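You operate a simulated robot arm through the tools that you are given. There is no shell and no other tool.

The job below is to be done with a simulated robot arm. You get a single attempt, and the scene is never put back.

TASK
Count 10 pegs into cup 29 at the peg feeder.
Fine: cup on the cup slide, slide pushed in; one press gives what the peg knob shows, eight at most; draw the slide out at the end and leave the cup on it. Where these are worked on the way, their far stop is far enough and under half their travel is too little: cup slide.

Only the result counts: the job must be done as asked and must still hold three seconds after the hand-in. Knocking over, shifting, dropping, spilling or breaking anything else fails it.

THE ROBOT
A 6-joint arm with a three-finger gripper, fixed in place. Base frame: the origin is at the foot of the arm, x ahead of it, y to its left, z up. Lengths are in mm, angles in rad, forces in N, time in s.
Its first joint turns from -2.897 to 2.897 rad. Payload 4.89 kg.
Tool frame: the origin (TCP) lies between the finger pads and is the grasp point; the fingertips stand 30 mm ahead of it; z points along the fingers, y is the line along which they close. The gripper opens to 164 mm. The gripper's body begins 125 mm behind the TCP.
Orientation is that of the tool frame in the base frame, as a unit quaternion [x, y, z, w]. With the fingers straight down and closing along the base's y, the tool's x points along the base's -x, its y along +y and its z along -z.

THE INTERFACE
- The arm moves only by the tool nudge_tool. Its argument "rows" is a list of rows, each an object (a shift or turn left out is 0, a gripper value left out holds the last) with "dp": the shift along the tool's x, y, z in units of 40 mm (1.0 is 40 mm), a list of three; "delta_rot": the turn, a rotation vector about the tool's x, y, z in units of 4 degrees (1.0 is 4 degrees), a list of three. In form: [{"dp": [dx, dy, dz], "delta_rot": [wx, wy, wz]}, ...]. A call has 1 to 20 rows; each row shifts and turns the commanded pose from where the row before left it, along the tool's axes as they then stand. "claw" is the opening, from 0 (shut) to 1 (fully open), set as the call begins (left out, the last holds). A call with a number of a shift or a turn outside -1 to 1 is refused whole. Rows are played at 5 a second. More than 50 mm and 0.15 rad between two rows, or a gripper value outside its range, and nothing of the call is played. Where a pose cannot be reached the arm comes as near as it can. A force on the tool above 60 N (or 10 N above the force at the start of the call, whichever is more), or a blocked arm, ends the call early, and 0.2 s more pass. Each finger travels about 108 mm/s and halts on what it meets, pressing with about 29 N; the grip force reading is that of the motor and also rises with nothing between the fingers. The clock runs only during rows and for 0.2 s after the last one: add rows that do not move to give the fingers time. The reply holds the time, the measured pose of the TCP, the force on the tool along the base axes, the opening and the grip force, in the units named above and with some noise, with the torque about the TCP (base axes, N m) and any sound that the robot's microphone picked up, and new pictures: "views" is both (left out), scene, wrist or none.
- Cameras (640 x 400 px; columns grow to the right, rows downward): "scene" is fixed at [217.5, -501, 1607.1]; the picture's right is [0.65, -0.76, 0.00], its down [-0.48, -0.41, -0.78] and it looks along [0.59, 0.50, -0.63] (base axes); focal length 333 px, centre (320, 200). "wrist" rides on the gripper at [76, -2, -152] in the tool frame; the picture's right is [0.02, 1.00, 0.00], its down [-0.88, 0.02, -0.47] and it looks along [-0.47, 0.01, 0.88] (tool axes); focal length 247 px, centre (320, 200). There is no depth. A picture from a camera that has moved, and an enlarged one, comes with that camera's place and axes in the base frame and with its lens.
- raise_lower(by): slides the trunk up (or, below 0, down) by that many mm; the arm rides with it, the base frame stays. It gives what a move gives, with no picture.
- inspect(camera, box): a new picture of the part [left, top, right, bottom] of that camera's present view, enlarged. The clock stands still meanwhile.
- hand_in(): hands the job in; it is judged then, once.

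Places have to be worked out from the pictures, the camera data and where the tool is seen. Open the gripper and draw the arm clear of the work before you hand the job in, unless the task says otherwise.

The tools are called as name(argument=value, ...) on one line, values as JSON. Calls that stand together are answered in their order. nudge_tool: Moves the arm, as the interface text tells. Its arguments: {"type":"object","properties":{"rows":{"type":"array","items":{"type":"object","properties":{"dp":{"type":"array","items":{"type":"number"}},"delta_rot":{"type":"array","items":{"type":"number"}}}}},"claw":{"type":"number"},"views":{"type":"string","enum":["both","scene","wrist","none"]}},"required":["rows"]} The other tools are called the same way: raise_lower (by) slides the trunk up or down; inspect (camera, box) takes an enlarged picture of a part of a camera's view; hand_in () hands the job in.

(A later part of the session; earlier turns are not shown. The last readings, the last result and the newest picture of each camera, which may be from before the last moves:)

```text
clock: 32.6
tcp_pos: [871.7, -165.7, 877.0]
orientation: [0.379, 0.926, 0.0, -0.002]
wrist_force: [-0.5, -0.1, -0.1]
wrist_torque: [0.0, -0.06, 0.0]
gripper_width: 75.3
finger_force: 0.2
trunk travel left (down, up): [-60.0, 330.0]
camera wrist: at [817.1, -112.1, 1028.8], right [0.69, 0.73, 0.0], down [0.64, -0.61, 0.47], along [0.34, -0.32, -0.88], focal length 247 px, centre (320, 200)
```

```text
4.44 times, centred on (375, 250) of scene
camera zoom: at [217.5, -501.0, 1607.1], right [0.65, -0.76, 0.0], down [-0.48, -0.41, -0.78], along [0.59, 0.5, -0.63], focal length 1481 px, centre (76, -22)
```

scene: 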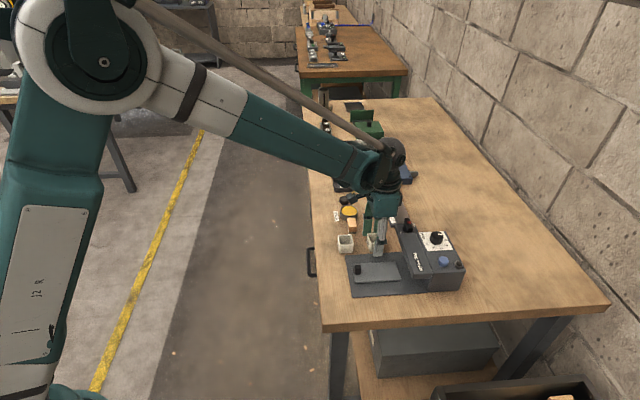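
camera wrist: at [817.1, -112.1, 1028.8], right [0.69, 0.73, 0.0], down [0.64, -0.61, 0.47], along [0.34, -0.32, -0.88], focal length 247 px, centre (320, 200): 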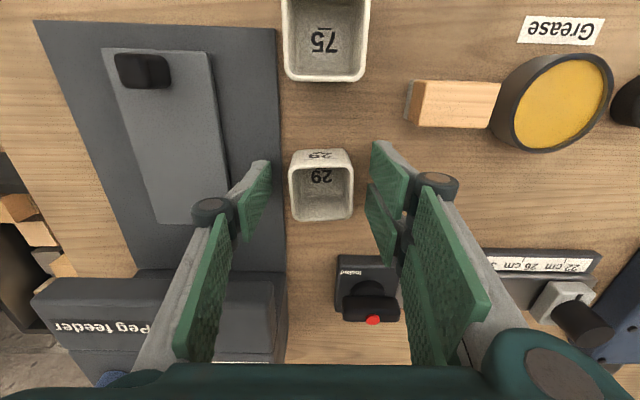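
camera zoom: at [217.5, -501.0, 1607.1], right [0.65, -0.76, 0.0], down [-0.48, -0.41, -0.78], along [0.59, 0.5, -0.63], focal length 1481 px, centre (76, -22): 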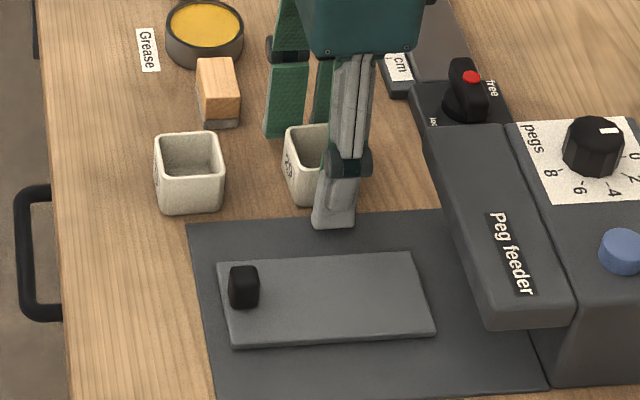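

The cup stands centred between the fingers; I close on it.

nudge_tool(claw=0.0, rows=[{}, {}, {}], views="wrist")

```text
clock: 33.4
tcp_pos: [873.1, -164.3, 876.1]
orientation: [0.379, 0.925, 0.0, -0.003]
wrist_force: [-0.6, -0.9, 0.5]
wrist_torque: [-0.01, -0.01, 0.02]
gripper_width: 43.2
finger_force: 29.3
trunk travel left (down, up): [-60.0, 330.0]
camera wrist: at [817.2, -112.2, 1029.0], right [0.69, 0.73, 0.0], down [0.64, -0.61, 0.47], along [0.34, -0.32, -0.88], focal length 247 px, centre (320, 200)
```

wrist: 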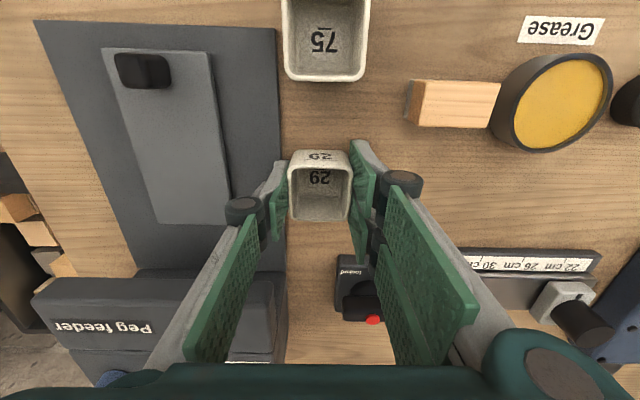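

The cup is held (43.2 mm, 29 N). I lift it 60 mm and carry it over the slide's middle, to about U≈730, V≈389.

nudge_tool(rows=[{"dp": [0, 0, -0.75]}, {"dp": [0, 0, -0.75]}, {}, {"dp": [0.055, -0.65, 0]}, {"dp": [0.055, -0.65, 0]}, {"dp": [0.055, -0.65, 0]}, {"dp": [0.055, -0.65, 0]}, {}])

inspect(camera="wrist", box=[220, 80, 420, 230])

inspect(camera="scene", box=[325, 215, 425, 305])

```text
clock: 35.2
tcp_pos: [794.3, -233.1, 936.3]
orientation: [0.378, 0.926, 0.001, -0.001]
wrist_force: [-0.3, 0.6, -1.3]
wrist_torque: [-0.11, 0.02, -0.05]
gripper_width: 42.8
finger_force: 28.8
trunk travel left (down, up): [-60.0, 330.0]
camera wrist: at [738.9, -180.7, 1088.3], right [0.69, 0.73, 0.0], down [0.64, -0.61, 0.47], along [0.34, -0.32, -0.88], focal length 247 px, centre (320, 200)
```

scene: 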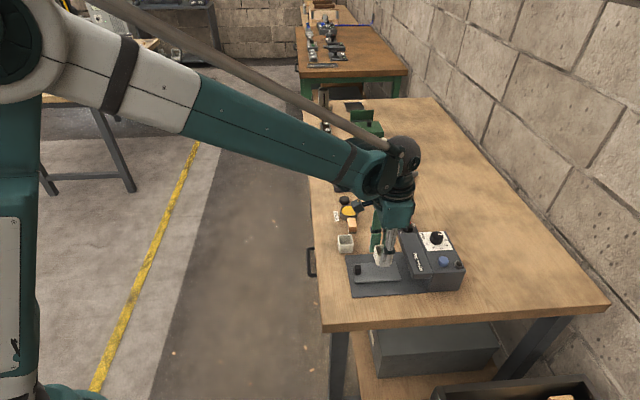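
wrist: 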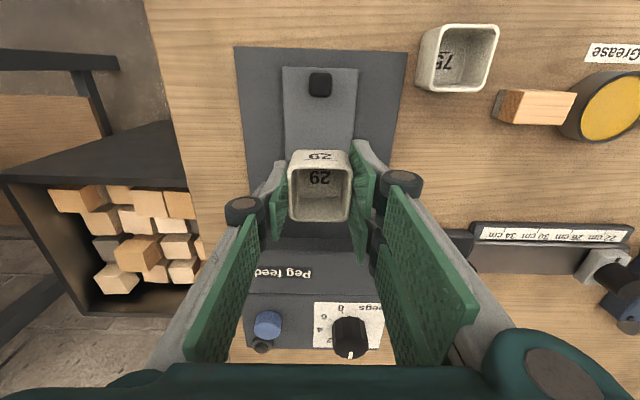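

```text
2.67 times, centred on (320, 155) of wrist
camera zoom: at [738.9, -180.7, 1088.3], right [0.69, 0.73, 0.0], down [0.64, -0.61, 0.47], along [0.34, -0.32, -0.88], focal length 659 px, centre (320, 320)
```

zoom: 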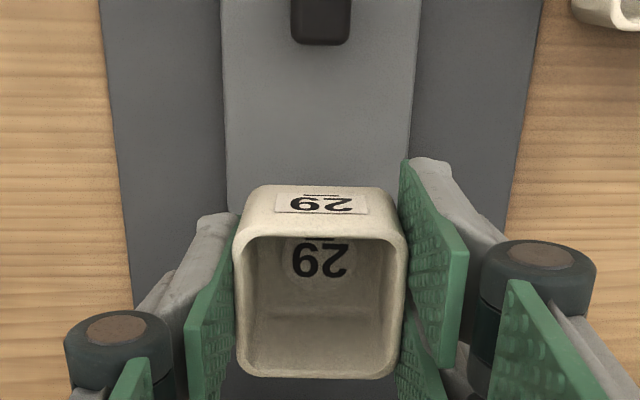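

```text
4.44 times, centred on (375, 260) of scene
camera zoom: at [217.5, -501.0, 1607.1], right [0.65, -0.76, 0.0], down [-0.48, -0.41, -0.78], along [0.59, 0.5, -0.63], focal length 1481 px, centre (76, -67)
```

zoom: 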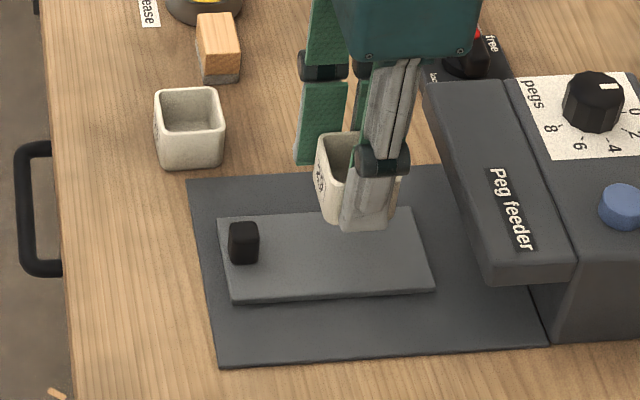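

The cup hangs over the slide, centre near U≈732; I shift it 4 mm outward so it will not touch the back wall when in, and lower most of the way.

nudge_tool(rows=[{"dp": [0.1, 0, 0.4]}, {"dp": [0, 0, 0.4]}, {"dp": [0, 0, 0.05]}, {}], views="none")

```text
clock: 36.2
tcp_pos: [791.8, -230.1, 900.8]
orientation: [0.378, 0.926, 0.001, -0.002]
wrist_force: [0.8, 0.7, 0.5]
wrist_torque: [0.02, 0.02, -0.01]
gripper_width: 43.2
finger_force: 28.8
trunk travel left (down, up): [-60.0, 330.0]
```

No contact yet at z 900.8; I lower in 2 mm steps and watch the force.

nudge_tool(rows=[{"dp": [0, 0, 0.05]}, {"dp": [0, 0, 0.05]}, {}], views="none")

nudge_tool(rows=[{"dp": [0, 0, 0.05]}, {}], views="none")

```text
clock: 37.0
tcp_pos: [790.4, -230.5, 897.7]
orientation: [0.378, 0.926, 0.001, -0.001]
wrist_force: [-0.5, 0.3, 0.0]
wrist_torque: [-0.01, 0.01, 0.02]
gripper_width: 43.1
finger_force: 28.5
trunk travel left (down, up): [-60.0, 330.0]
```

```text
clock: 37.6
tcp_pos: [790.7, -230.0, 895.7]
orientation: [0.378, 0.926, 0.001, -0.001]
wrist_force: [-0.8, -0.3, -0.7]
wrist_torque: [-0.01, 0.0, 0.02]
gripper_width: 43.3
finger_force: 29.0
trunk travel left (down, up): [-60.0, 330.0]
```

Still free at 895.7; I continue down in small steps.

nudge_tool(rows=[{"dp": [0, 0, 0.05]}, {}], views="none")

nudge_tool(rows=[{"dp": [0, 0, 0.04]}, {}], views="scene")

```text
clock: 38.2
tcp_pos: [791.2, -231.0, 893.6]
orientation: [0.379, 0.925, 0.0, -0.001]
wrist_force: [0.1, 0.4, 0.6]
wrist_torque: [0.02, 0.04, 0.01]
gripper_width: 43.1
finger_force: 29.1
trunk travel left (down, up): [-60.0, 330.0]
```

```text
clock: 38.8
tcp_pos: [791.6, -232.2, 892.3]
orientation: [0.379, 0.926, 0.001, -0.002]
wrist_force: [0.0, -0.1, 0.1]
wrist_torque: [-0.02, 0.0, 0.03]
gripper_width: 43.0
finger_force: 28.8
trunk travel left (down, up): [-60.0, 330.0]
```

scene: 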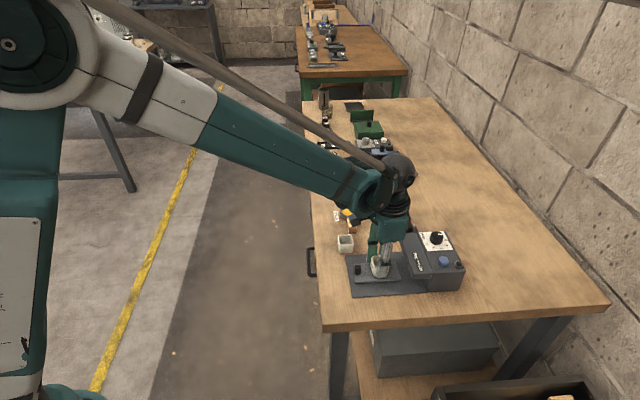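

No contact force yet at 892.3; a closer look, then a few more millimetres.

inspect(camera="scene", box=[345, 230, 415, 300])

nudge_tool(rows=[{"dp": [0, 0, 0.04]}, {}], views="none")

nudge_tool(rows=[{"dp": [0, 0, 0.04]}, {}], views="none")

```text
5.71 times, centred on (380, 265) of scene
camera zoom: at [217.5, -501.0, 1607.1], right [0.65, -0.76, 0.0], down [-0.48, -0.41, -0.78], along [0.59, 0.5, -0.63], focal length 1904 px, centre (-23, -171)
```

zoom: 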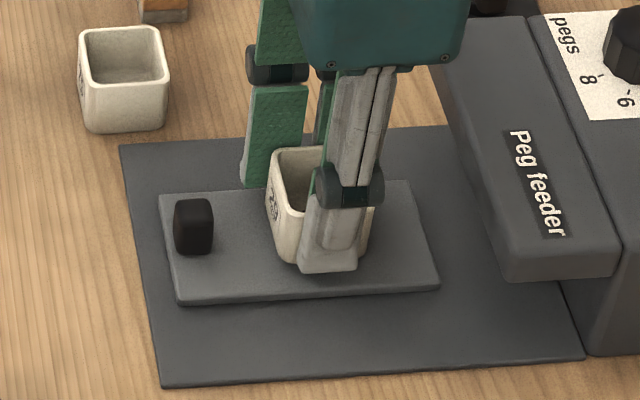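

```text
clock: 39.4
tcp_pos: [790.5, -229.8, 890.9]
orientation: [0.378, 0.926, 0.001, -0.001]
wrist_force: [-0.3, 0.4, -0.6]
wrist_torque: [0.01, 0.01, -0.03]
gripper_width: 43.0
finger_force: 28.9
trunk travel left (down, up): [-60.0, 330.0]
```

```text
clock: 40.0
tcp_pos: [790.3, -231.1, 890.1]
orientation: [0.378, 0.926, 0.0, -0.002]
wrist_force: [0.0, -0.6, -0.1]
wrist_torque: [0.05, 0.03, 0.01]
gripper_width: 43.3
finger_force: 29.0
trunk travel left (down, up): [-60.0, 330.0]
```

Still no contact (z 890.1); I go on down.

nudge_tool(rows=[{"dp": [0, 0, 0.04]}, {}], views="none")

nudge_tool(rows=[{"dp": [0, 0, 0.04]}, {}], views="none")

nudge_tool(rows=[{"dp": [0, 0, 0.04]}, {}], views="none")

```text
clock: 40.6
tcp_pos: [790.7, -230.2, 887.9]
orientation: [0.379, 0.925, 0.0, 0.0]
wrist_force: [1.5, 1.0, 18.3]
wrist_torque: [-0.02, -0.03, 0.01]
gripper_width: 43.0
finger_force: 29.2
trunk travel left (down, up): [-60.0, 330.0]
```

```text
clock: 41.2
tcp_pos: [790.5, -230.3, 886.8]
orientation: [0.379, 0.925, 0.0, -0.001]
wrist_force: [-1.4, 0.1, 23.3]
wrist_torque: [-0.07, 0.05, 0.0]
gripper_width: 43.2
finger_force: 29.1
trunk travel left (down, up): [-60.0, 330.0]
```

```text
clock: 41.8
tcp_pos: [790.1, -232.4, 885.8]
orientation: [0.379, 0.926, 0.0, -0.001]
wrist_force: [-0.3, -0.3, 22.7]
wrist_torque: [-0.03, 0.02, 0.0]
gripper_width: 42.9
finger_force: 28.9
trunk travel left (down, up): [-60.0, 330.0]
```

Contact is made at z ~888 (23 N), so the cup stands on the slide. I release and rise straight up.

nudge_tool(claw=0.42, rows=[{}, {}, {}, {"dp": [0, 0, -1]}, {"dp": [0, 0, -1]}, {"dp": [0, 0, -1]}, {}])

inspect(camera="wrist", box=[220, 80, 420, 230])

inspect(camera="scene", box=[345, 230, 415, 300])

```text
clock: 43.4
tcp_pos: [789.9, -230.6, 1008.1]
orientation: [0.379, 0.925, 0.001, -0.002]
wrist_force: [-0.2, 0.4, -0.1]
wrist_torque: [-0.01, 0.01, 0.03]
gripper_width: 68.9
finger_force: 0.0
trunk travel left (down, up): [-60.0, 330.0]
camera wrist: at [734.7, -178.1, 1159.3], right [0.69, 0.73, 0.0], down [0.64, -0.61, 0.47], along [0.34, -0.32, -0.88], focal length 247 px, centre (320, 200)
```

scene: 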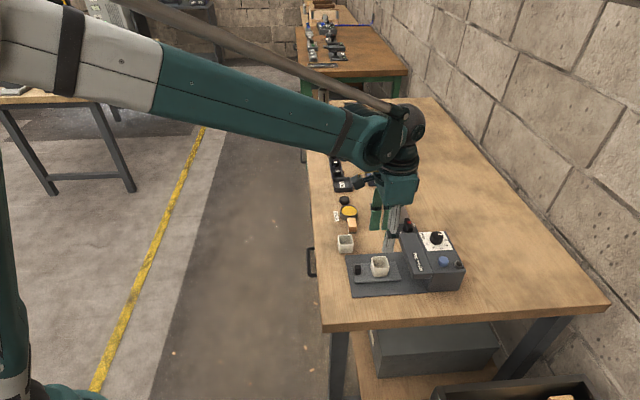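
wrist: 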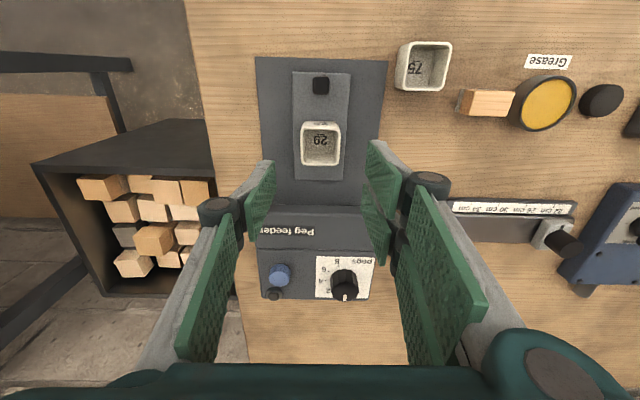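

```text
2.67 times, centred on (320, 155) of wrist
camera zoom: at [734.7, -178.1, 1159.3], right [0.69, 0.73, 0.0], down [0.64, -0.61, 0.47], along [0.34, -0.32, -0.88], focal length 659 px, centre (320, 320)
```

zoom: 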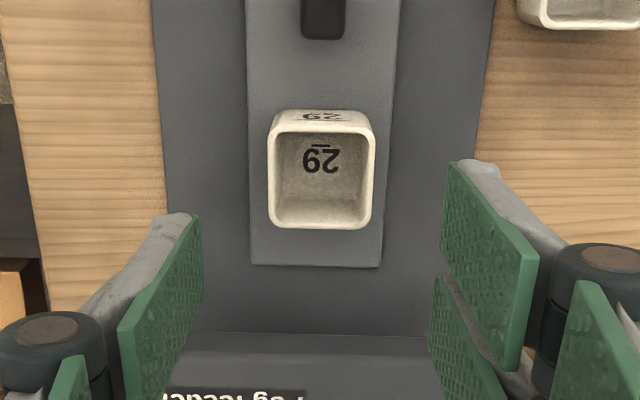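

```text
5.71 times, centred on (380, 265) of scene
camera zoom: at [217.5, -501.0, 1607.1], right [0.65, -0.76, 0.0], down [-0.48, -0.41, -0.78], along [0.59, 0.5, -0.63], focal length 1904 px, centre (-23, -171)
```

zoom: 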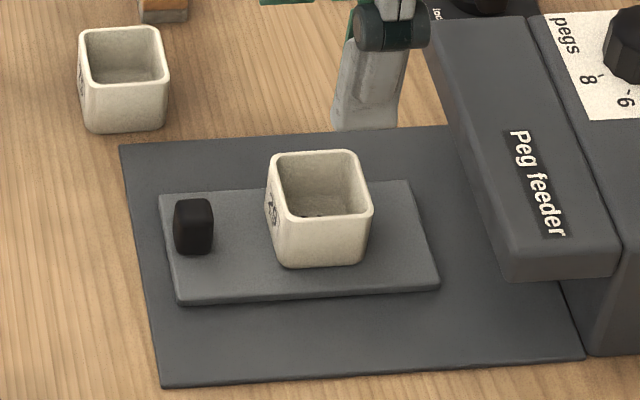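

The cup stands upright and centred on the slide. Next I set the peg knob: I move above it (about (936,-324)) to see the dial from near and to test the reach.

nudge_tool(rows=[{"dp": [-0.707, 0.15, 0]}, {"dp": [-0.707, 0.15, 0]}, {"dp": [-0.707, 0.15, 0]}, {"dp": [-0.707, 0.15, 0]}, {"dp": [-0.707, 0.15, 0]}, {"dp": [-0.707, 0.15, 0]}, {}])

inspect(camera="wrist", box=[240, 80, 400, 200])

```text
clock: 45.0
tcp_pos: [936.2, -325.7, 1003.2]
orientation: [0.379, 0.925, 0.001, -0.002]
wrist_force: [0.6, 0.7, 0.1]
wrist_torque: [-0.01, 0.02, -0.01]
gripper_width: 68.8
finger_force: 0.0
trunk travel left (down, up): [-60.0, 330.0]
camera wrist: at [880.8, -272.5, 1155.7], right [0.69, 0.73, 0.0], down [0.64, -0.61, 0.47], along [0.34, -0.32, -0.88], focal length 247 px, centre (320, 200)
```

scene: 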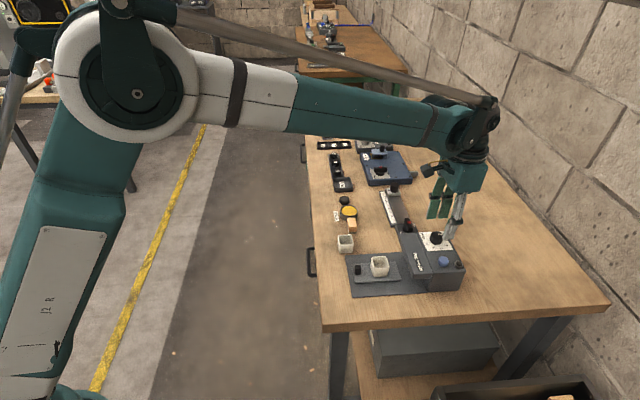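
wrist: 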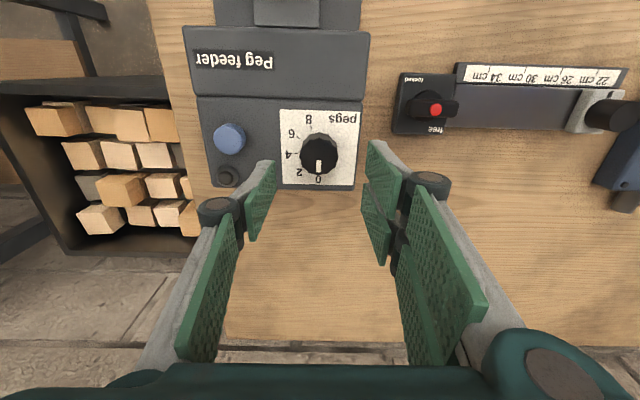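

```text
3.33 times, centred on (320, 140) of wrist
camera zoom: at [880.8, -272.5, 1155.7], right [0.69, 0.73, 0.0], down [0.64, -0.61, 0.47], along [0.34, -0.32, -0.88], focal length 823 px, centre (320, 400)
```

zoom: 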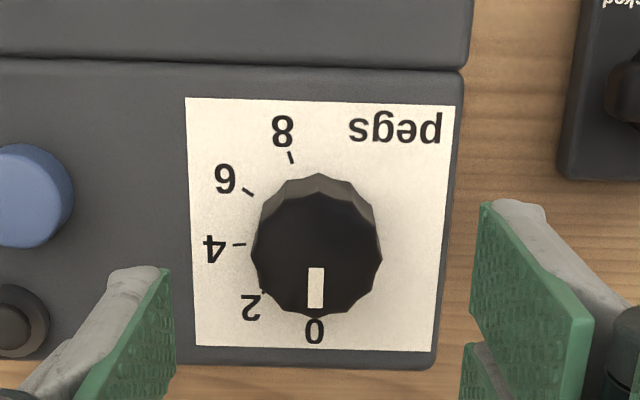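

The dial is clear now: mark at 0, 0 pointing inward, and about 20° per peg clockwise (2, 4, 6, 8 at 40° steps). I'll set it to 5 for two presses, a 100° turn. I centre over the knob and first turn the tool back 56° so it has room for the whole turn.

nudge_tool(rows=[{"dp": [0.105, -0.03, 0]}, {"delta_rot": [0, 0, -1]}, {"delta_rot": [0, 0, -1]}, {"delta_rot": [0, 0, -1]}, {"delta_rot": [0, 0, -1]}, {"delta_rot": [0, 0, -1]}, {"delta_rot": [0, 0, -1]}, {"delta_rot": [0, 0, -1]}, {"delta_rot": [0, 0, -1]}, {"delta_rot": [0, 0, -1]}, {"delta_rot": [0, 0, -1]}, {"delta_rot": [0, 0, -1]}, {"delta_rot": [0, 0, -1]}, {"delta_rot": [0, 0, -1]}, {"delta_rot": [0, 0, -1]}, {}])

inspect(camera="wrist", box=[240, 80, 400, 200])

```text
clock: 48.4
tcp_pos: [933.9, -323.7, 1004.8]
orientation: [-0.101, 0.995, 0.001, -0.002]
wrist_force: [-1.0, 0.6, 0.1]
wrist_torque: [0.01, 0.02, 0.02]
gripper_width: 68.9
finger_force: 0.0
trunk travel left (down, up): [-60.0, 330.0]
camera wrist: at [859.5, -339.1, 1156.3], right [-0.22, 0.98, 0.0], down [0.86, 0.19, 0.47], along [0.46, 0.11, -0.88], focal length 247 px, centre (320, 200)
```

scene: 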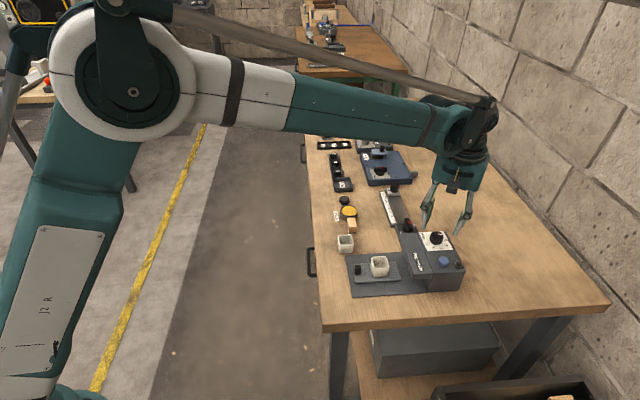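
wrist: 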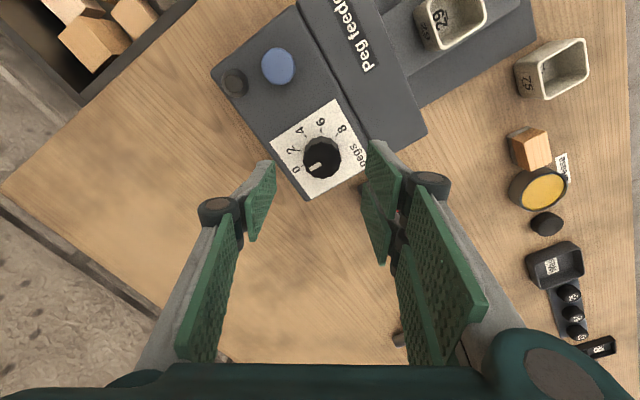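

```text
3.33 times, centred on (320, 140) of wrist
camera zoom: at [859.5, -339.1, 1156.3], right [-0.22, 0.98, 0.0], down [0.86, 0.19, 0.47], along [0.46, 0.11, -0.88], focal length 823 px, centre (320, 400)
```

zoom: 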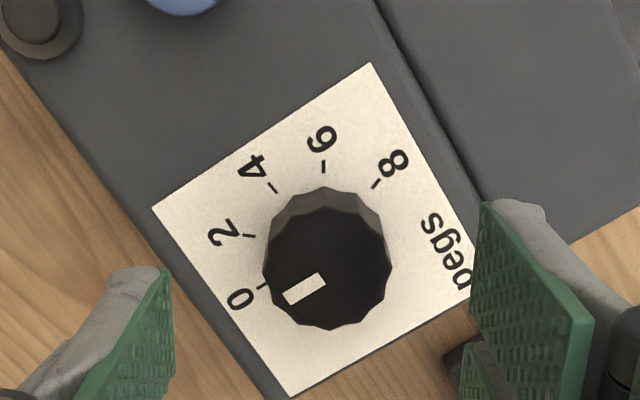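

The knob is within about 1.5 mm of the tool's axis. I go down to TCP z ~953 so the tips stand beside the knob.

nudge_tool(rows=[{"dp": [0, 0.02, 0.5]}, {"dp": [0, 0, 0.5]}, {"dp": [0, 0, 0.25]}, {}])

inspect(camera="wrist", box=[240, 100, 400, 220])

inspect(camera="scene", box=[390, 200, 480, 290])

```text
clock: 49.4
tcp_pos: [932.1, -321.2, 955.2]
orientation: [-0.1, 0.995, 0.001, -0.001]
wrist_force: [0.9, 0.1, 0.1]
wrist_torque: [-0.02, -0.05, -0.01]
gripper_width: 68.5
finger_force: 0.1
trunk travel left (down, up): [-60.0, 330.0]
camera wrist: at [858.4, -337.8, 1106.2], right [-0.22, 0.98, 0.0], down [0.86, 0.19, 0.47], along [0.46, 0.11, -0.88], focal length 247 px, centre (320, 200)
```

scene: 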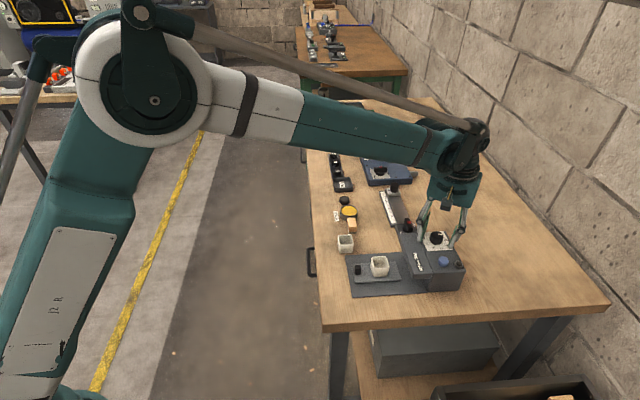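
wrist: 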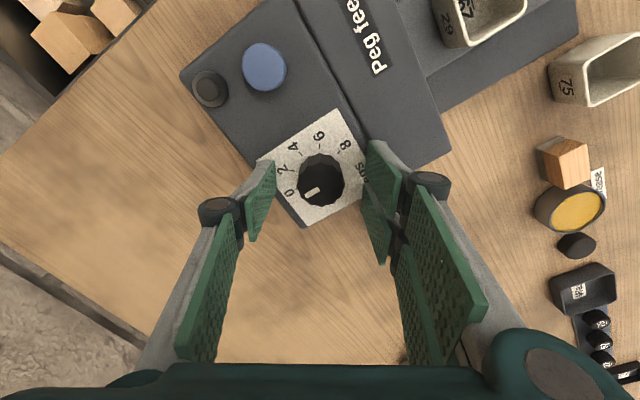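

```text
3.33 times, centred on (320, 160) of wrist
camera zoom: at [858.4, -337.8, 1106.2], right [-0.22, 0.98, 0.0], down [0.86, 0.19, 0.47], along [0.46, 0.11, -0.88], focal length 823 px, centre (320, 333)
```

zoom: 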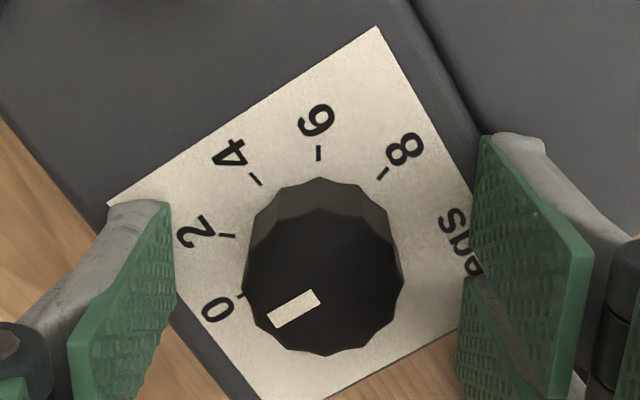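

```text
4.44 times, centred on (435, 245) of scene
camera zoom: at [217.5, -501.0, 1607.1], right [0.65, -0.76, 0.0], down [-0.48, -0.41, -0.78], along [0.59, 0.5, -0.63], focal length 1481 px, centre (-191, 0)
```

zoom: 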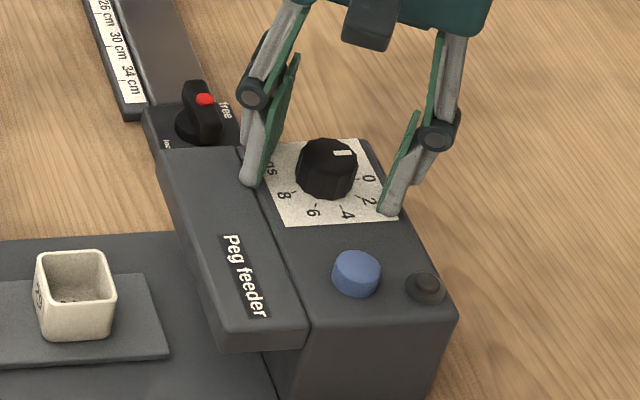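

The fingers straddle the knob with room on both sides. I go 4 mm lower and close on it.

nudge_tool(rows=[{"dp": [-0.02, 0, 0.1]}, {}], views="none")

nudge_tool(claw=0.0, rows=[{}, {}, {}], views="wrist")

```text
clock: 50.0
tcp_pos: [932.6, -321.7, 952.6]
orientation: [-0.099, 0.995, 0.0, -0.001]
wrist_force: [0.5, -4.9, 35.1]
wrist_torque: [-0.44, 0.07, 0.14]
gripper_width: 73.9
finger_force: 3.8
trunk travel left (down, up): [-60.0, 330.0]
```

```text
clock: 50.4
tcp_pos: [931.9, -322.0, 954.2]
orientation: [-0.1, 0.995, 0.0, -0.002]
wrist_force: [-9.7, 7.0, 34.4]
wrist_torque: [-0.03, 1.03, -0.14]
gripper_width: 33.2
finger_force: 44.9
trunk travel left (down, up): [-60.0, 330.0]
stopped in row 1: the force on the tool passed its limit at 71 N (the readings are from after the stop); the commanded pose is now the measured one
camera wrist: at [857.4, -337.3, 1106.5], right [-0.22, 0.98, 0.0], down [0.86, 0.19, 0.47], along [0.46, 0.1, -0.88], focal length 247 px, centre (320, 200)
```

wrist: 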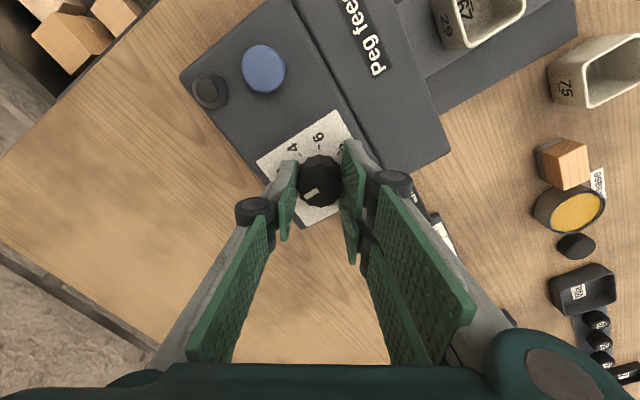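

The tips had touched the housing (35 N), and now hold the knob at 33.2 mm. I lift about 2.5 mm to take off the downward force.

nudge_tool(rows=[{"dp": [0, 0, -0.04]}, {}], views="none")

```text
clock: 51.0
tcp_pos: [932.2, -321.6, 954.4]
orientation: [-0.099, 0.995, 0.001, 0.0]
wrist_force: [-29.3, 15.7, 11.5]
wrist_torque: [0.58, 0.38, -0.09]
gripper_width: 32.8
finger_force: 44.8
trunk travel left (down, up): [-60.0, 330.0]
```

There is a side force of 33 N; I shift 1.5 mm and 1 mm with it to relieve it.

nudge_tool(rows=[{"dp": [0.04, 0.03, 0]}, {}], views="none")

```text
clock: 51.6
tcp_pos: [932.2, -321.2, 955.3]
orientation: [-0.099, 0.995, -0.001, 0.0]
wrist_force: [-5.7, 9.7, 11.7]
wrist_torque: [0.17, 0.14, -0.14]
gripper_width: 33.3
finger_force: 45.6
trunk travel left (down, up): [-60.0, 330.0]
```

Forces are small now. I turn the knob clockwise (tool +z) by 20° and check.

nudge_tool(rows=[{"dp": [0, 0.01, 0], "delta_rot": [0, 0, 1]}, {"delta_rot": [0, 0, 1]}, {"delta_rot": [0, 0, 1]}, {"delta_rot": [0, 0, 1]}, {"delta_rot": [0, 0, 1]}, {}])

inspect(camera="wrist", box=[260, 120, 380, 210])

inspect(camera="scene", box=[390, 200, 480, 290])

```text
clock: 53.0
tcp_pos: [931.4, -321.6, 954.6]
orientation: [0.076, 0.997, 0.0, 0.0]
wrist_force: [36.9, -20.6, 41.1]
wrist_torque: [-0.46, -1.19, -0.2]
gripper_width: 33.4
finger_force: 45.4
trunk travel left (down, up): [-60.0, 330.0]
camera wrist: at [855.7, -310.9, 1106.3], right [0.13, 0.99, 0.0], down [0.87, -0.11, 0.47], along [0.47, -0.06, -0.88], focal length 247 px, centre (320, 200)
```

scene: 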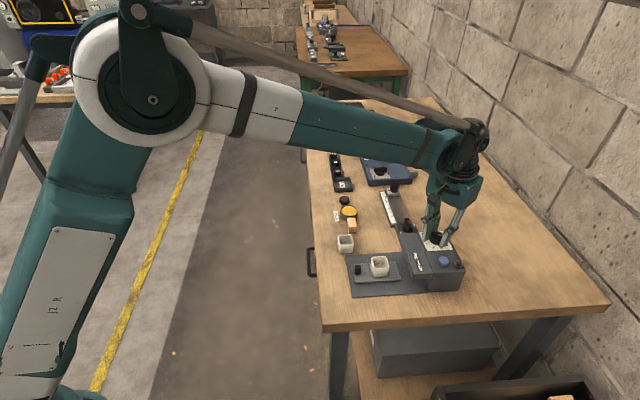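
wrist: 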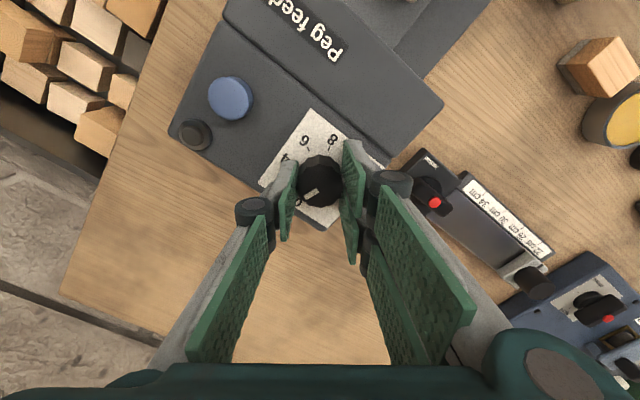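

```text
4.44 times, centred on (320, 165) of wrist
camera zoom: at [855.7, -310.9, 1106.3], right [0.13, 0.99, 0.0], down [0.87, -0.11, 0.47], along [0.47, -0.06, -0.88], focal length 1098 px, centre (320, 356)
```

zoom: 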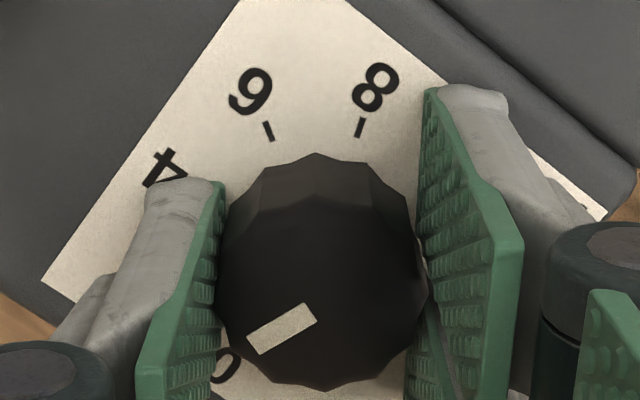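

```text
4.44 times, centred on (435, 245) of scene
camera zoom: at [217.5, -501.0, 1607.1], right [0.65, -0.76, 0.0], down [-0.48, -0.41, -0.78], along [0.59, 0.5, -0.63], focal length 1481 px, centre (-191, 0)
```

zoom: 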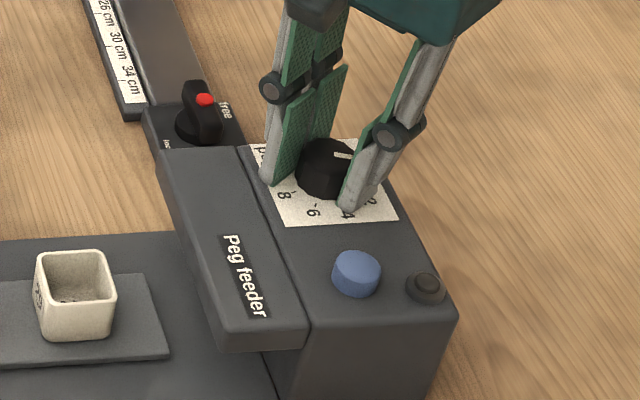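

The knob turns with the tool. Some force has built up, so I relieve it (tool -x 1.5 mm, up 1 mm) and then turn 24° more.

nudge_tool(rows=[{"dp": [-0.04, -0.015, -0.03]}, {}], views="none")

```text
clock: 53.6
tcp_pos: [931.1, -322.4, 954.5]
orientation: [0.075, 0.997, 0.0, -0.002]
wrist_force: [-1.1, -7.7, 11.1]
wrist_torque: [-0.24, -0.87, -0.1]
gripper_width: 32.9
finger_force: 44.8
trunk travel left (down, up): [-60.0, 330.0]
```

Forces are low again. I turn 24° more with a tiny sideways compensation per step.

nudge_tool(rows=[{"dp": [0, 0.005, 0], "delta_rot": [0, 0, 1]}, {"dp": [0, 0.005, 0], "delta_rot": [0, 0, 1]}, {"dp": [0, 0.005, 0], "delta_rot": [0, 0, 1]}, {"dp": [0, 0.005, 0], "delta_rot": [0, 0, 1]}, {"dp": [0, 0.005, 0], "delta_rot": [0, 0, 1]}, {"dp": [0, 0.005, 0], "delta_rot": [0, 0, 1]}, {}], views="wrist")

inspect(camera="wrist", box=[260, 120, 380, 210])

```text
clock: 55.2
tcp_pos: [931.1, -321.8, 955.2]
orientation: [0.282, 0.96, 0.001, -0.001]
wrist_force: [-40.1, -13.3, -19.6]
wrist_torque: [-0.17, 0.95, 0.1]
gripper_width: 33.2
finger_force: 44.7
trunk travel left (down, up): [-60.0, 330.0]
camera wrist: at [867.3, -281.9, 1106.9], right [0.52, 0.85, 0.0], down [0.75, -0.46, 0.47], along [0.4, -0.25, -0.88], focal length 247 px, centre (320, 200)
```

wrist: 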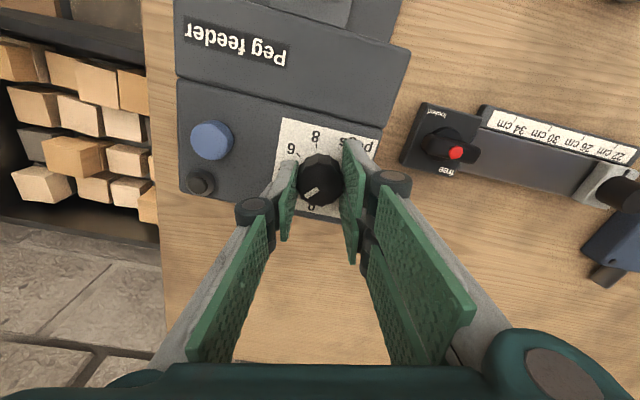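

```text
4.44 times, centred on (320, 165) of wrist
camera zoom: at [867.3, -281.9, 1106.9], right [0.52, 0.85, 0.0], down [0.75, -0.46, 0.47], along [0.4, -0.25, -0.88], focal length 1098 px, centre (320, 356)
```

zoom: 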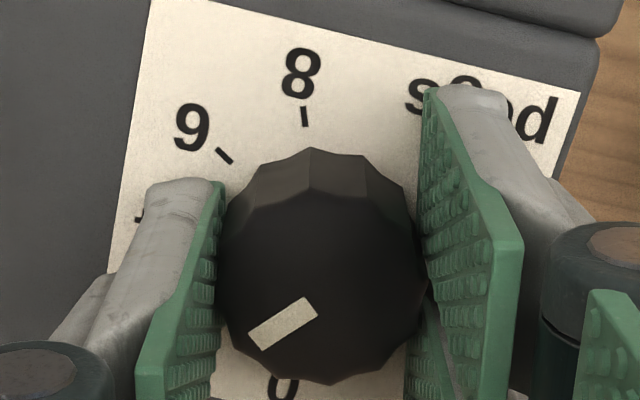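

The knob has followed 44°. I relieve the built-up side force and carry on.

nudge_tool(rows=[{"dp": [0.025, -0.03, 0.015]}, {}], views="none")

nudge_tool(rows=[{"delta_rot": [0, 0, 1]}, {"delta_rot": [0, 0, 1]}, {"delta_rot": [0, 0, 1]}, {}], views="none")

```text
clock: 55.8
tcp_pos: [932.6, -321.9, 954.6]
orientation: [0.281, 0.96, 0.0, -0.001]
wrist_force: [-19.5, -15.6, -6.2]
wrist_torque: [-0.35, 0.71, 0.08]
gripper_width: 32.9
finger_force: 44.9
trunk travel left (down, up): [-60.0, 330.0]
```

```text
clock: 56.8
tcp_pos: [932.0, -322.3, 955.5]
orientation: [0.38, 0.925, -0.001, -0.001]
wrist_force: [3.4, -33.9, 15.9]
wrist_torque: [-1.4, -0.25, 0.03]
gripper_width: 33.1
finger_force: 45.0
trunk travel left (down, up): [-60.0, 330.0]
```

56° turned. I relieve again and turn 16° more.

nudge_tool(rows=[{"dp": [-0.02, -0.02, 0]}, {"delta_rot": [0, 0, 1]}, {"delta_rot": [0, 0, 1]}, {"delta_rot": [0, 0, 1]}, {"delta_rot": [0, 0, 1]}, {}], views="wrist")

inspect(camera="wrist", box=[260, 120, 380, 210])

```text
clock: 58.2
tcp_pos: [932.2, -322.8, 955.2]
orientation: [0.505, 0.863, 0.0, -0.002]
wrist_force: [-13.6, -23.0, 11.8]
wrist_torque: [-0.37, 0.67, 0.03]
gripper_width: 33.0
finger_force: 44.8
trunk travel left (down, up): [-60.0, 330.0]
camera wrist: at [892.7, -256.6, 1106.8], right [0.86, 0.51, 0.0], down [0.45, -0.76, 0.47], along [0.24, -0.41, -0.88], focal length 247 px, centre (320, 200)
```

wrist: 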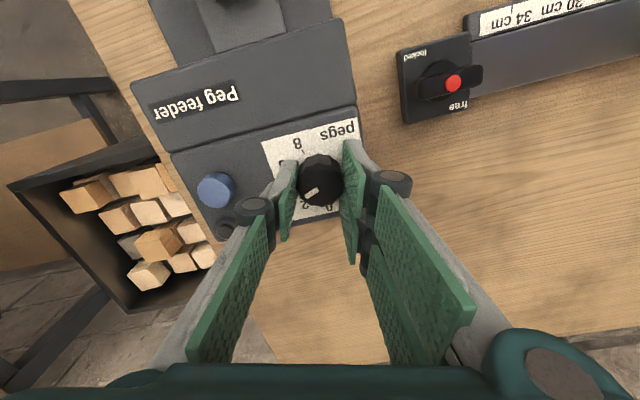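

```text
4.44 times, centred on (320, 165) of wrist
camera zoom: at [892.7, -256.6, 1106.8], right [0.86, 0.51, 0.0], down [0.45, -0.76, 0.47], along [0.24, -0.41, -0.88], focal length 1098 px, centre (320, 356)
```

zoom: 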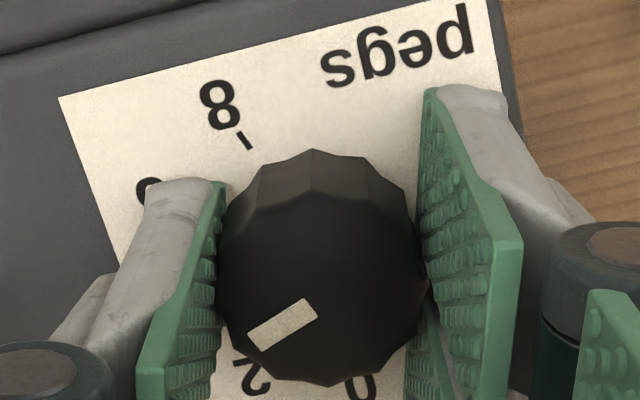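

No slip: the mark is at about 3.6 now, as the 72° turned would give. I relieve and turn 28° more.

nudge_tool(rows=[{"dp": [-0.01, -0.025, 0]}, {"delta_rot": [0, 0, 1]}, {"delta_rot": [0, 0, 1]}, {"delta_rot": [0, 0, 1]}, {"dp": [0, -0.01, 0], "delta_rot": [0, 0, 1]}, {}], views="none")

nudge_tool(rows=[{"delta_rot": [0, 0, 1]}, {"delta_rot": [0, 0, 1]}, {"delta_rot": [0, 0, 1]}, {}], views="wrist")

inspect(camera="wrist", box=[260, 120, 380, 210])

```text
clock: 59.6
tcp_pos: [931.7, -322.2, 955.1]
orientation: [0.619, 0.785, 0.0, -0.002]
wrist_force: [-18.8, -5.8, 6.0]
wrist_torque: [-0.01, 0.55, 0.04]
gripper_width: 32.8
finger_force: 45.4
trunk travel left (down, up): [-60.0, 330.0]
```

```text
clock: 60.6
tcp_pos: [931.0, -322.7, 954.2]
orientation: [0.699, 0.716, -0.001, -0.001]
wrist_force: [-17.2, -2.0, 2.1]
wrist_torque: [0.41, 0.41, 0.03]
gripper_width: 33.0
finger_force: 44.9
trunk travel left (down, up): [-60.0, 330.0]
camera wrist: at [927.2, -246.1, 1106.7], right [1.0, 0.05, 0.0], down [0.04, -0.88, 0.47], along [0.02, -0.47, -0.88], focal length 247 px, centre (320, 200)
```

wrist: 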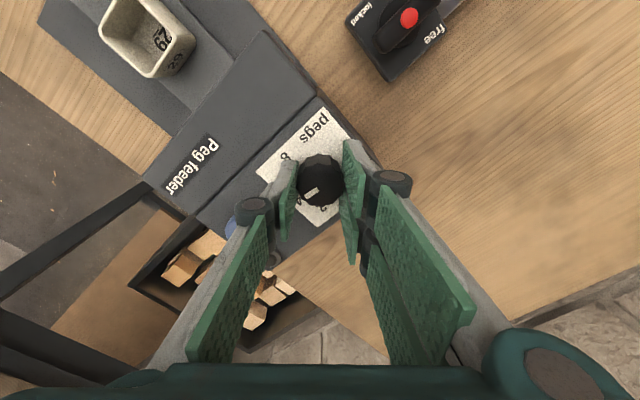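

```text
4.44 times, centred on (320, 165) of wrist
camera zoom: at [927.2, -246.1, 1106.7], right [1.0, 0.05, 0.0], down [0.04, -0.88, 0.47], along [0.02, -0.47, -0.88], focal length 1098 px, centre (320, 356)
```

zoom: 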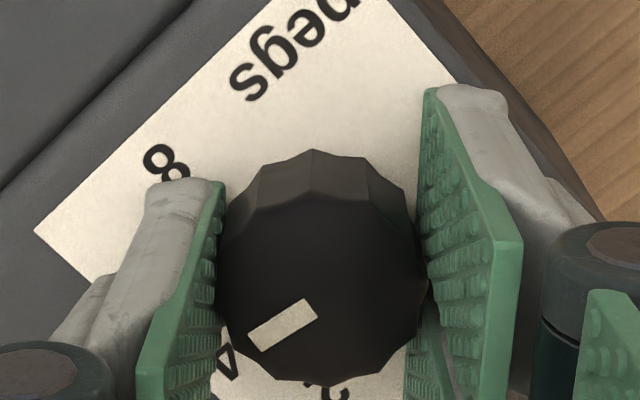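

Turned 100°. I open the fingers, rise, and read the dial.

nudge_tool(claw=0.4, rows=[{"dp": [0, 0, -0.05]}, {}, {}, {"dp": [0, 0, -0.6]}, {"dp": [0, 0, -0.6]}, {}])

inspect(camera="wrist", box=[250, 90, 390, 195])

inspect(camera="scene", box=[400, 215, 470, 285])

```text
clock: 62.0
tcp_pos: [930.6, -323.3, 1002.9]
orientation: [0.698, 0.716, -0.001, 0.0]
wrist_force: [-0.3, 0.0, -1.2]
wrist_torque: [0.01, 0.01, 0.01]
gripper_width: 65.3
finger_force: 0.2
trunk travel left (down, up): [-60.0, 330.0]
camera wrist: at [927.3, -247.2, 1155.8], right [1.0, 0.05, 0.0], down [0.04, -0.88, 0.47], along [0.02, -0.47, -0.88], focal length 247 px, centre (320, 200)
```

scene: 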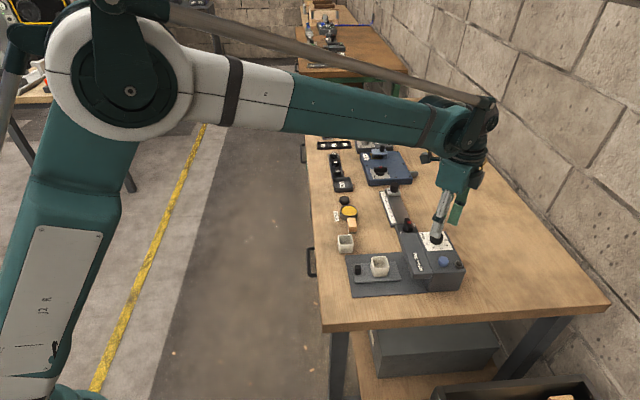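
wrist: 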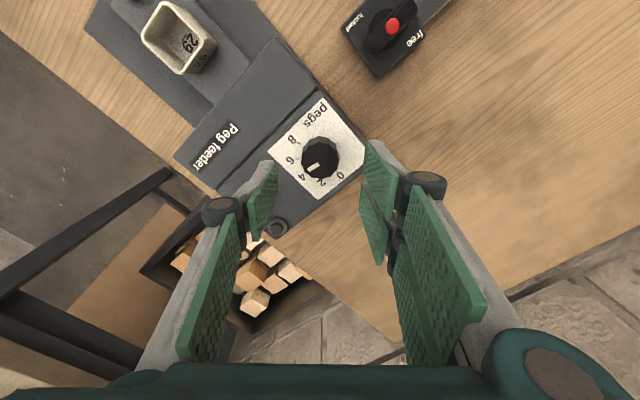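

```text
3.81 times, centred on (320, 142) of wrist
camera zoom: at [927.3, -247.2, 1155.8], right [1.0, 0.05, 0.0], down [0.04, -0.88, 0.47], along [0.02, -0.47, -0.88], focal length 941 px, centre (320, 419)
```

zoom: 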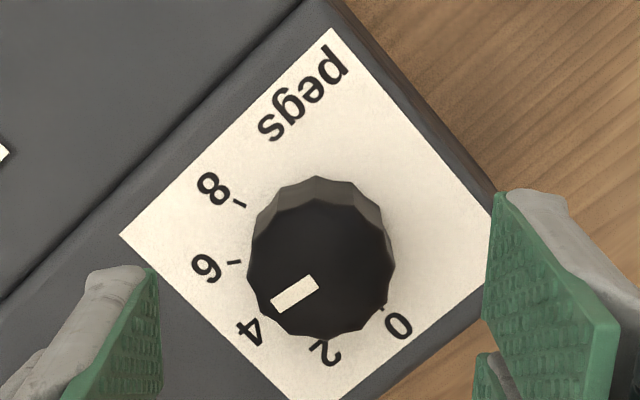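

```text
5.71 times, centred on (435, 250) of scene
camera zoom: at [217.5, -501.0, 1607.1], right [0.65, -0.76, 0.0], down [-0.48, -0.41, -0.78], along [0.59, 0.5, -0.63], focal length 1904 px, centre (-337, -86)
```

zoom: 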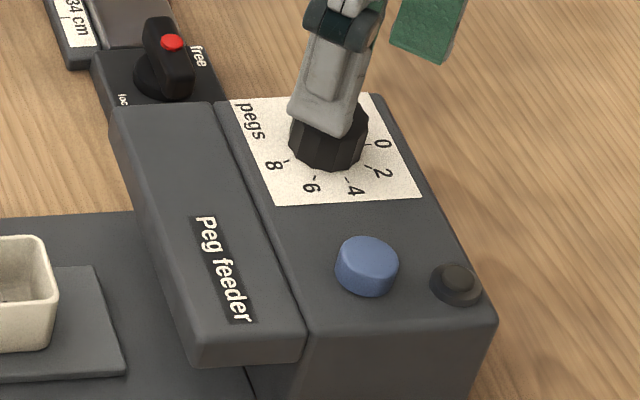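

The mark stands midway between 4 and 6, so the knob shows 5. I turn the tool back to the feeder's axis and go above the slide's knob to push the slide in.

nudge_tool(claw=0.35, rows=[{"dp": [0, 0, -0.3], "delta_rot": [0, 0, -1]}, {"delta_rot": [0, 0, -1]}, {"delta_rot": [0, 0, -1]}, {"delta_rot": [0, 0, -1]}, {"delta_rot": [0, 0, -1]}, {"delta_rot": [0, 0, -1]}, {"delta_rot": [0, 0, -1]}, {"delta_rot": [0, 0, -1]}, {"delta_rot": [0, 0, -1]}, {"delta_rot": [0, 0, -1]}, {"delta_rot": [0, 0, -1.0]}, {"dp": [0.708, -0.101, 0]}, {"dp": [0.708, -0.101, 0]}, {"dp": [0.708, -0.101, 0]}, {"dp": [0.708, -0.101, 0]}, {"dp": [0.708, -0.101, 0]}, {"dp": [0.708, -0.101, 0]}, {"dp": [0.708, -0.101, 0]}, {"dp": [0.708, -0.101, 0]}, {}])

inspect(camera="wrist", box=[240, 100, 400, 200])

```text
clock: 66.2
tcp_pos: [747.7, -186.4, 1015.4]
orientation: [0.379, 0.925, 0.0, -0.001]
wrist_force: [0.5, -0.3, -0.6]
wrist_torque: [0.02, 0.03, 0.03]
gripper_width: 57.5
finger_force: 0.1
trunk travel left (down, up): [-60.0, 330.0]
camera wrist: at [692.5, -132.9, 1167.9], right [0.69, 0.73, 0.0], down [0.64, -0.6, 0.47], along [0.34, -0.32, -0.88], focal length 247 px, centre (320, 200)
```

scene: 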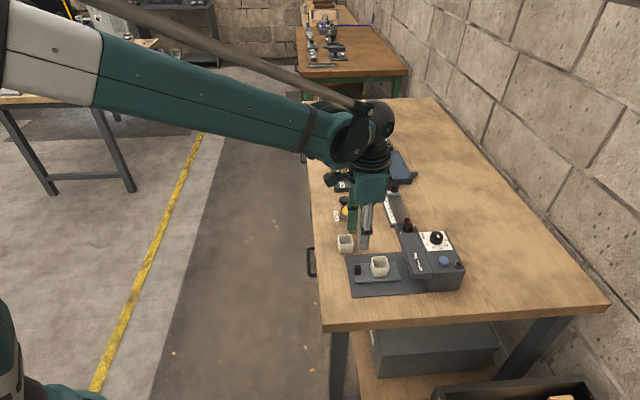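
wrist: 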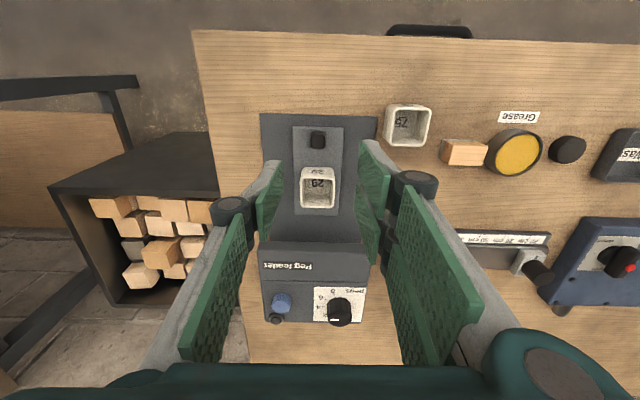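

```text
4.00 times, centred on (320, 150) of wrist
camera zoom: at [692.5, -132.9, 1167.9], right [0.69, 0.73, 0.0], down [0.64, -0.6, 0.47], along [0.34, -0.32, -0.88], focal length 988 px, centre (320, 400)
```

zoom: 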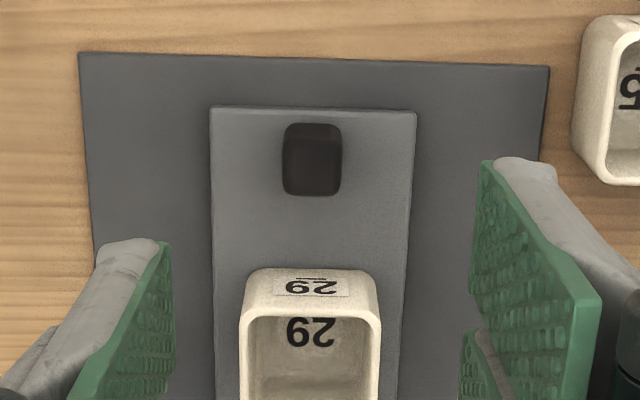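

The slide's knob is 2.7 mm to the -y side and 1.5 mm ahead; I correct and go down astride it.

nudge_tool(rows=[{"dp": [-0.04, -0.068, 0.6]}, {"dp": [0, 0, 0.65]}, {"dp": [0, 0, 0.65]}, {"dp": [0, 0, 0.65]}, {"dp": [0, 0, 0.65]}, {}], views="none")

inspect(camera="wrist", box=[220, 110, 420, 235])

inspect(camera="scene", box=[345, 230, 415, 300])

```text
clock: 67.6
tcp_pos: [746.1, -188.9, 888.1]
orientation: [0.379, 0.925, -0.001, -0.001]
wrist_force: [-0.7, 1.4, 0.3]
wrist_torque: [0.0, -0.06, 0.01]
gripper_width: 57.3
finger_force: 0.0
trunk travel left (down, up): [-60.0, 330.0]
```

```text
3.20 times, centred on (320, 172) of wrist
camera zoom: at [691.0, -136.0, 1040.5], right [0.69, 0.73, 0.0], down [0.64, -0.6, 0.47], along [0.34, -0.32, -0.88], focal length 790 px, centre (320, 288)
```

zoom: 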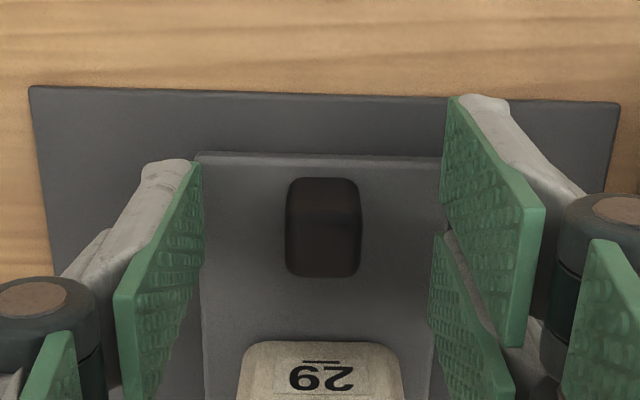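

```text
5.71 times, centred on (380, 265) of scene
camera zoom: at [217.5, -501.0, 1607.1], right [0.65, -0.76, 0.0], down [-0.48, -0.41, -0.78], along [0.59, 0.5, -0.63], focal length 1904 px, centre (-23, -171)
```

zoom: 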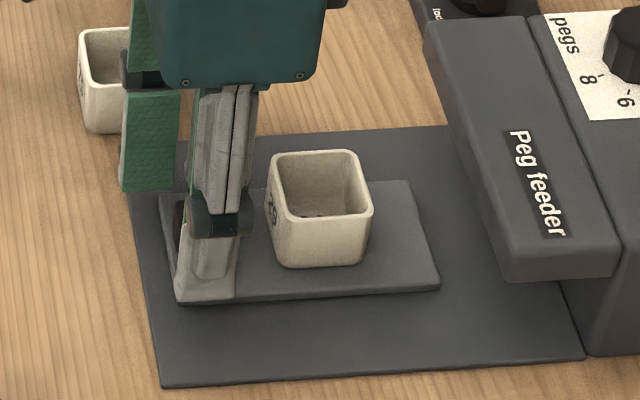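

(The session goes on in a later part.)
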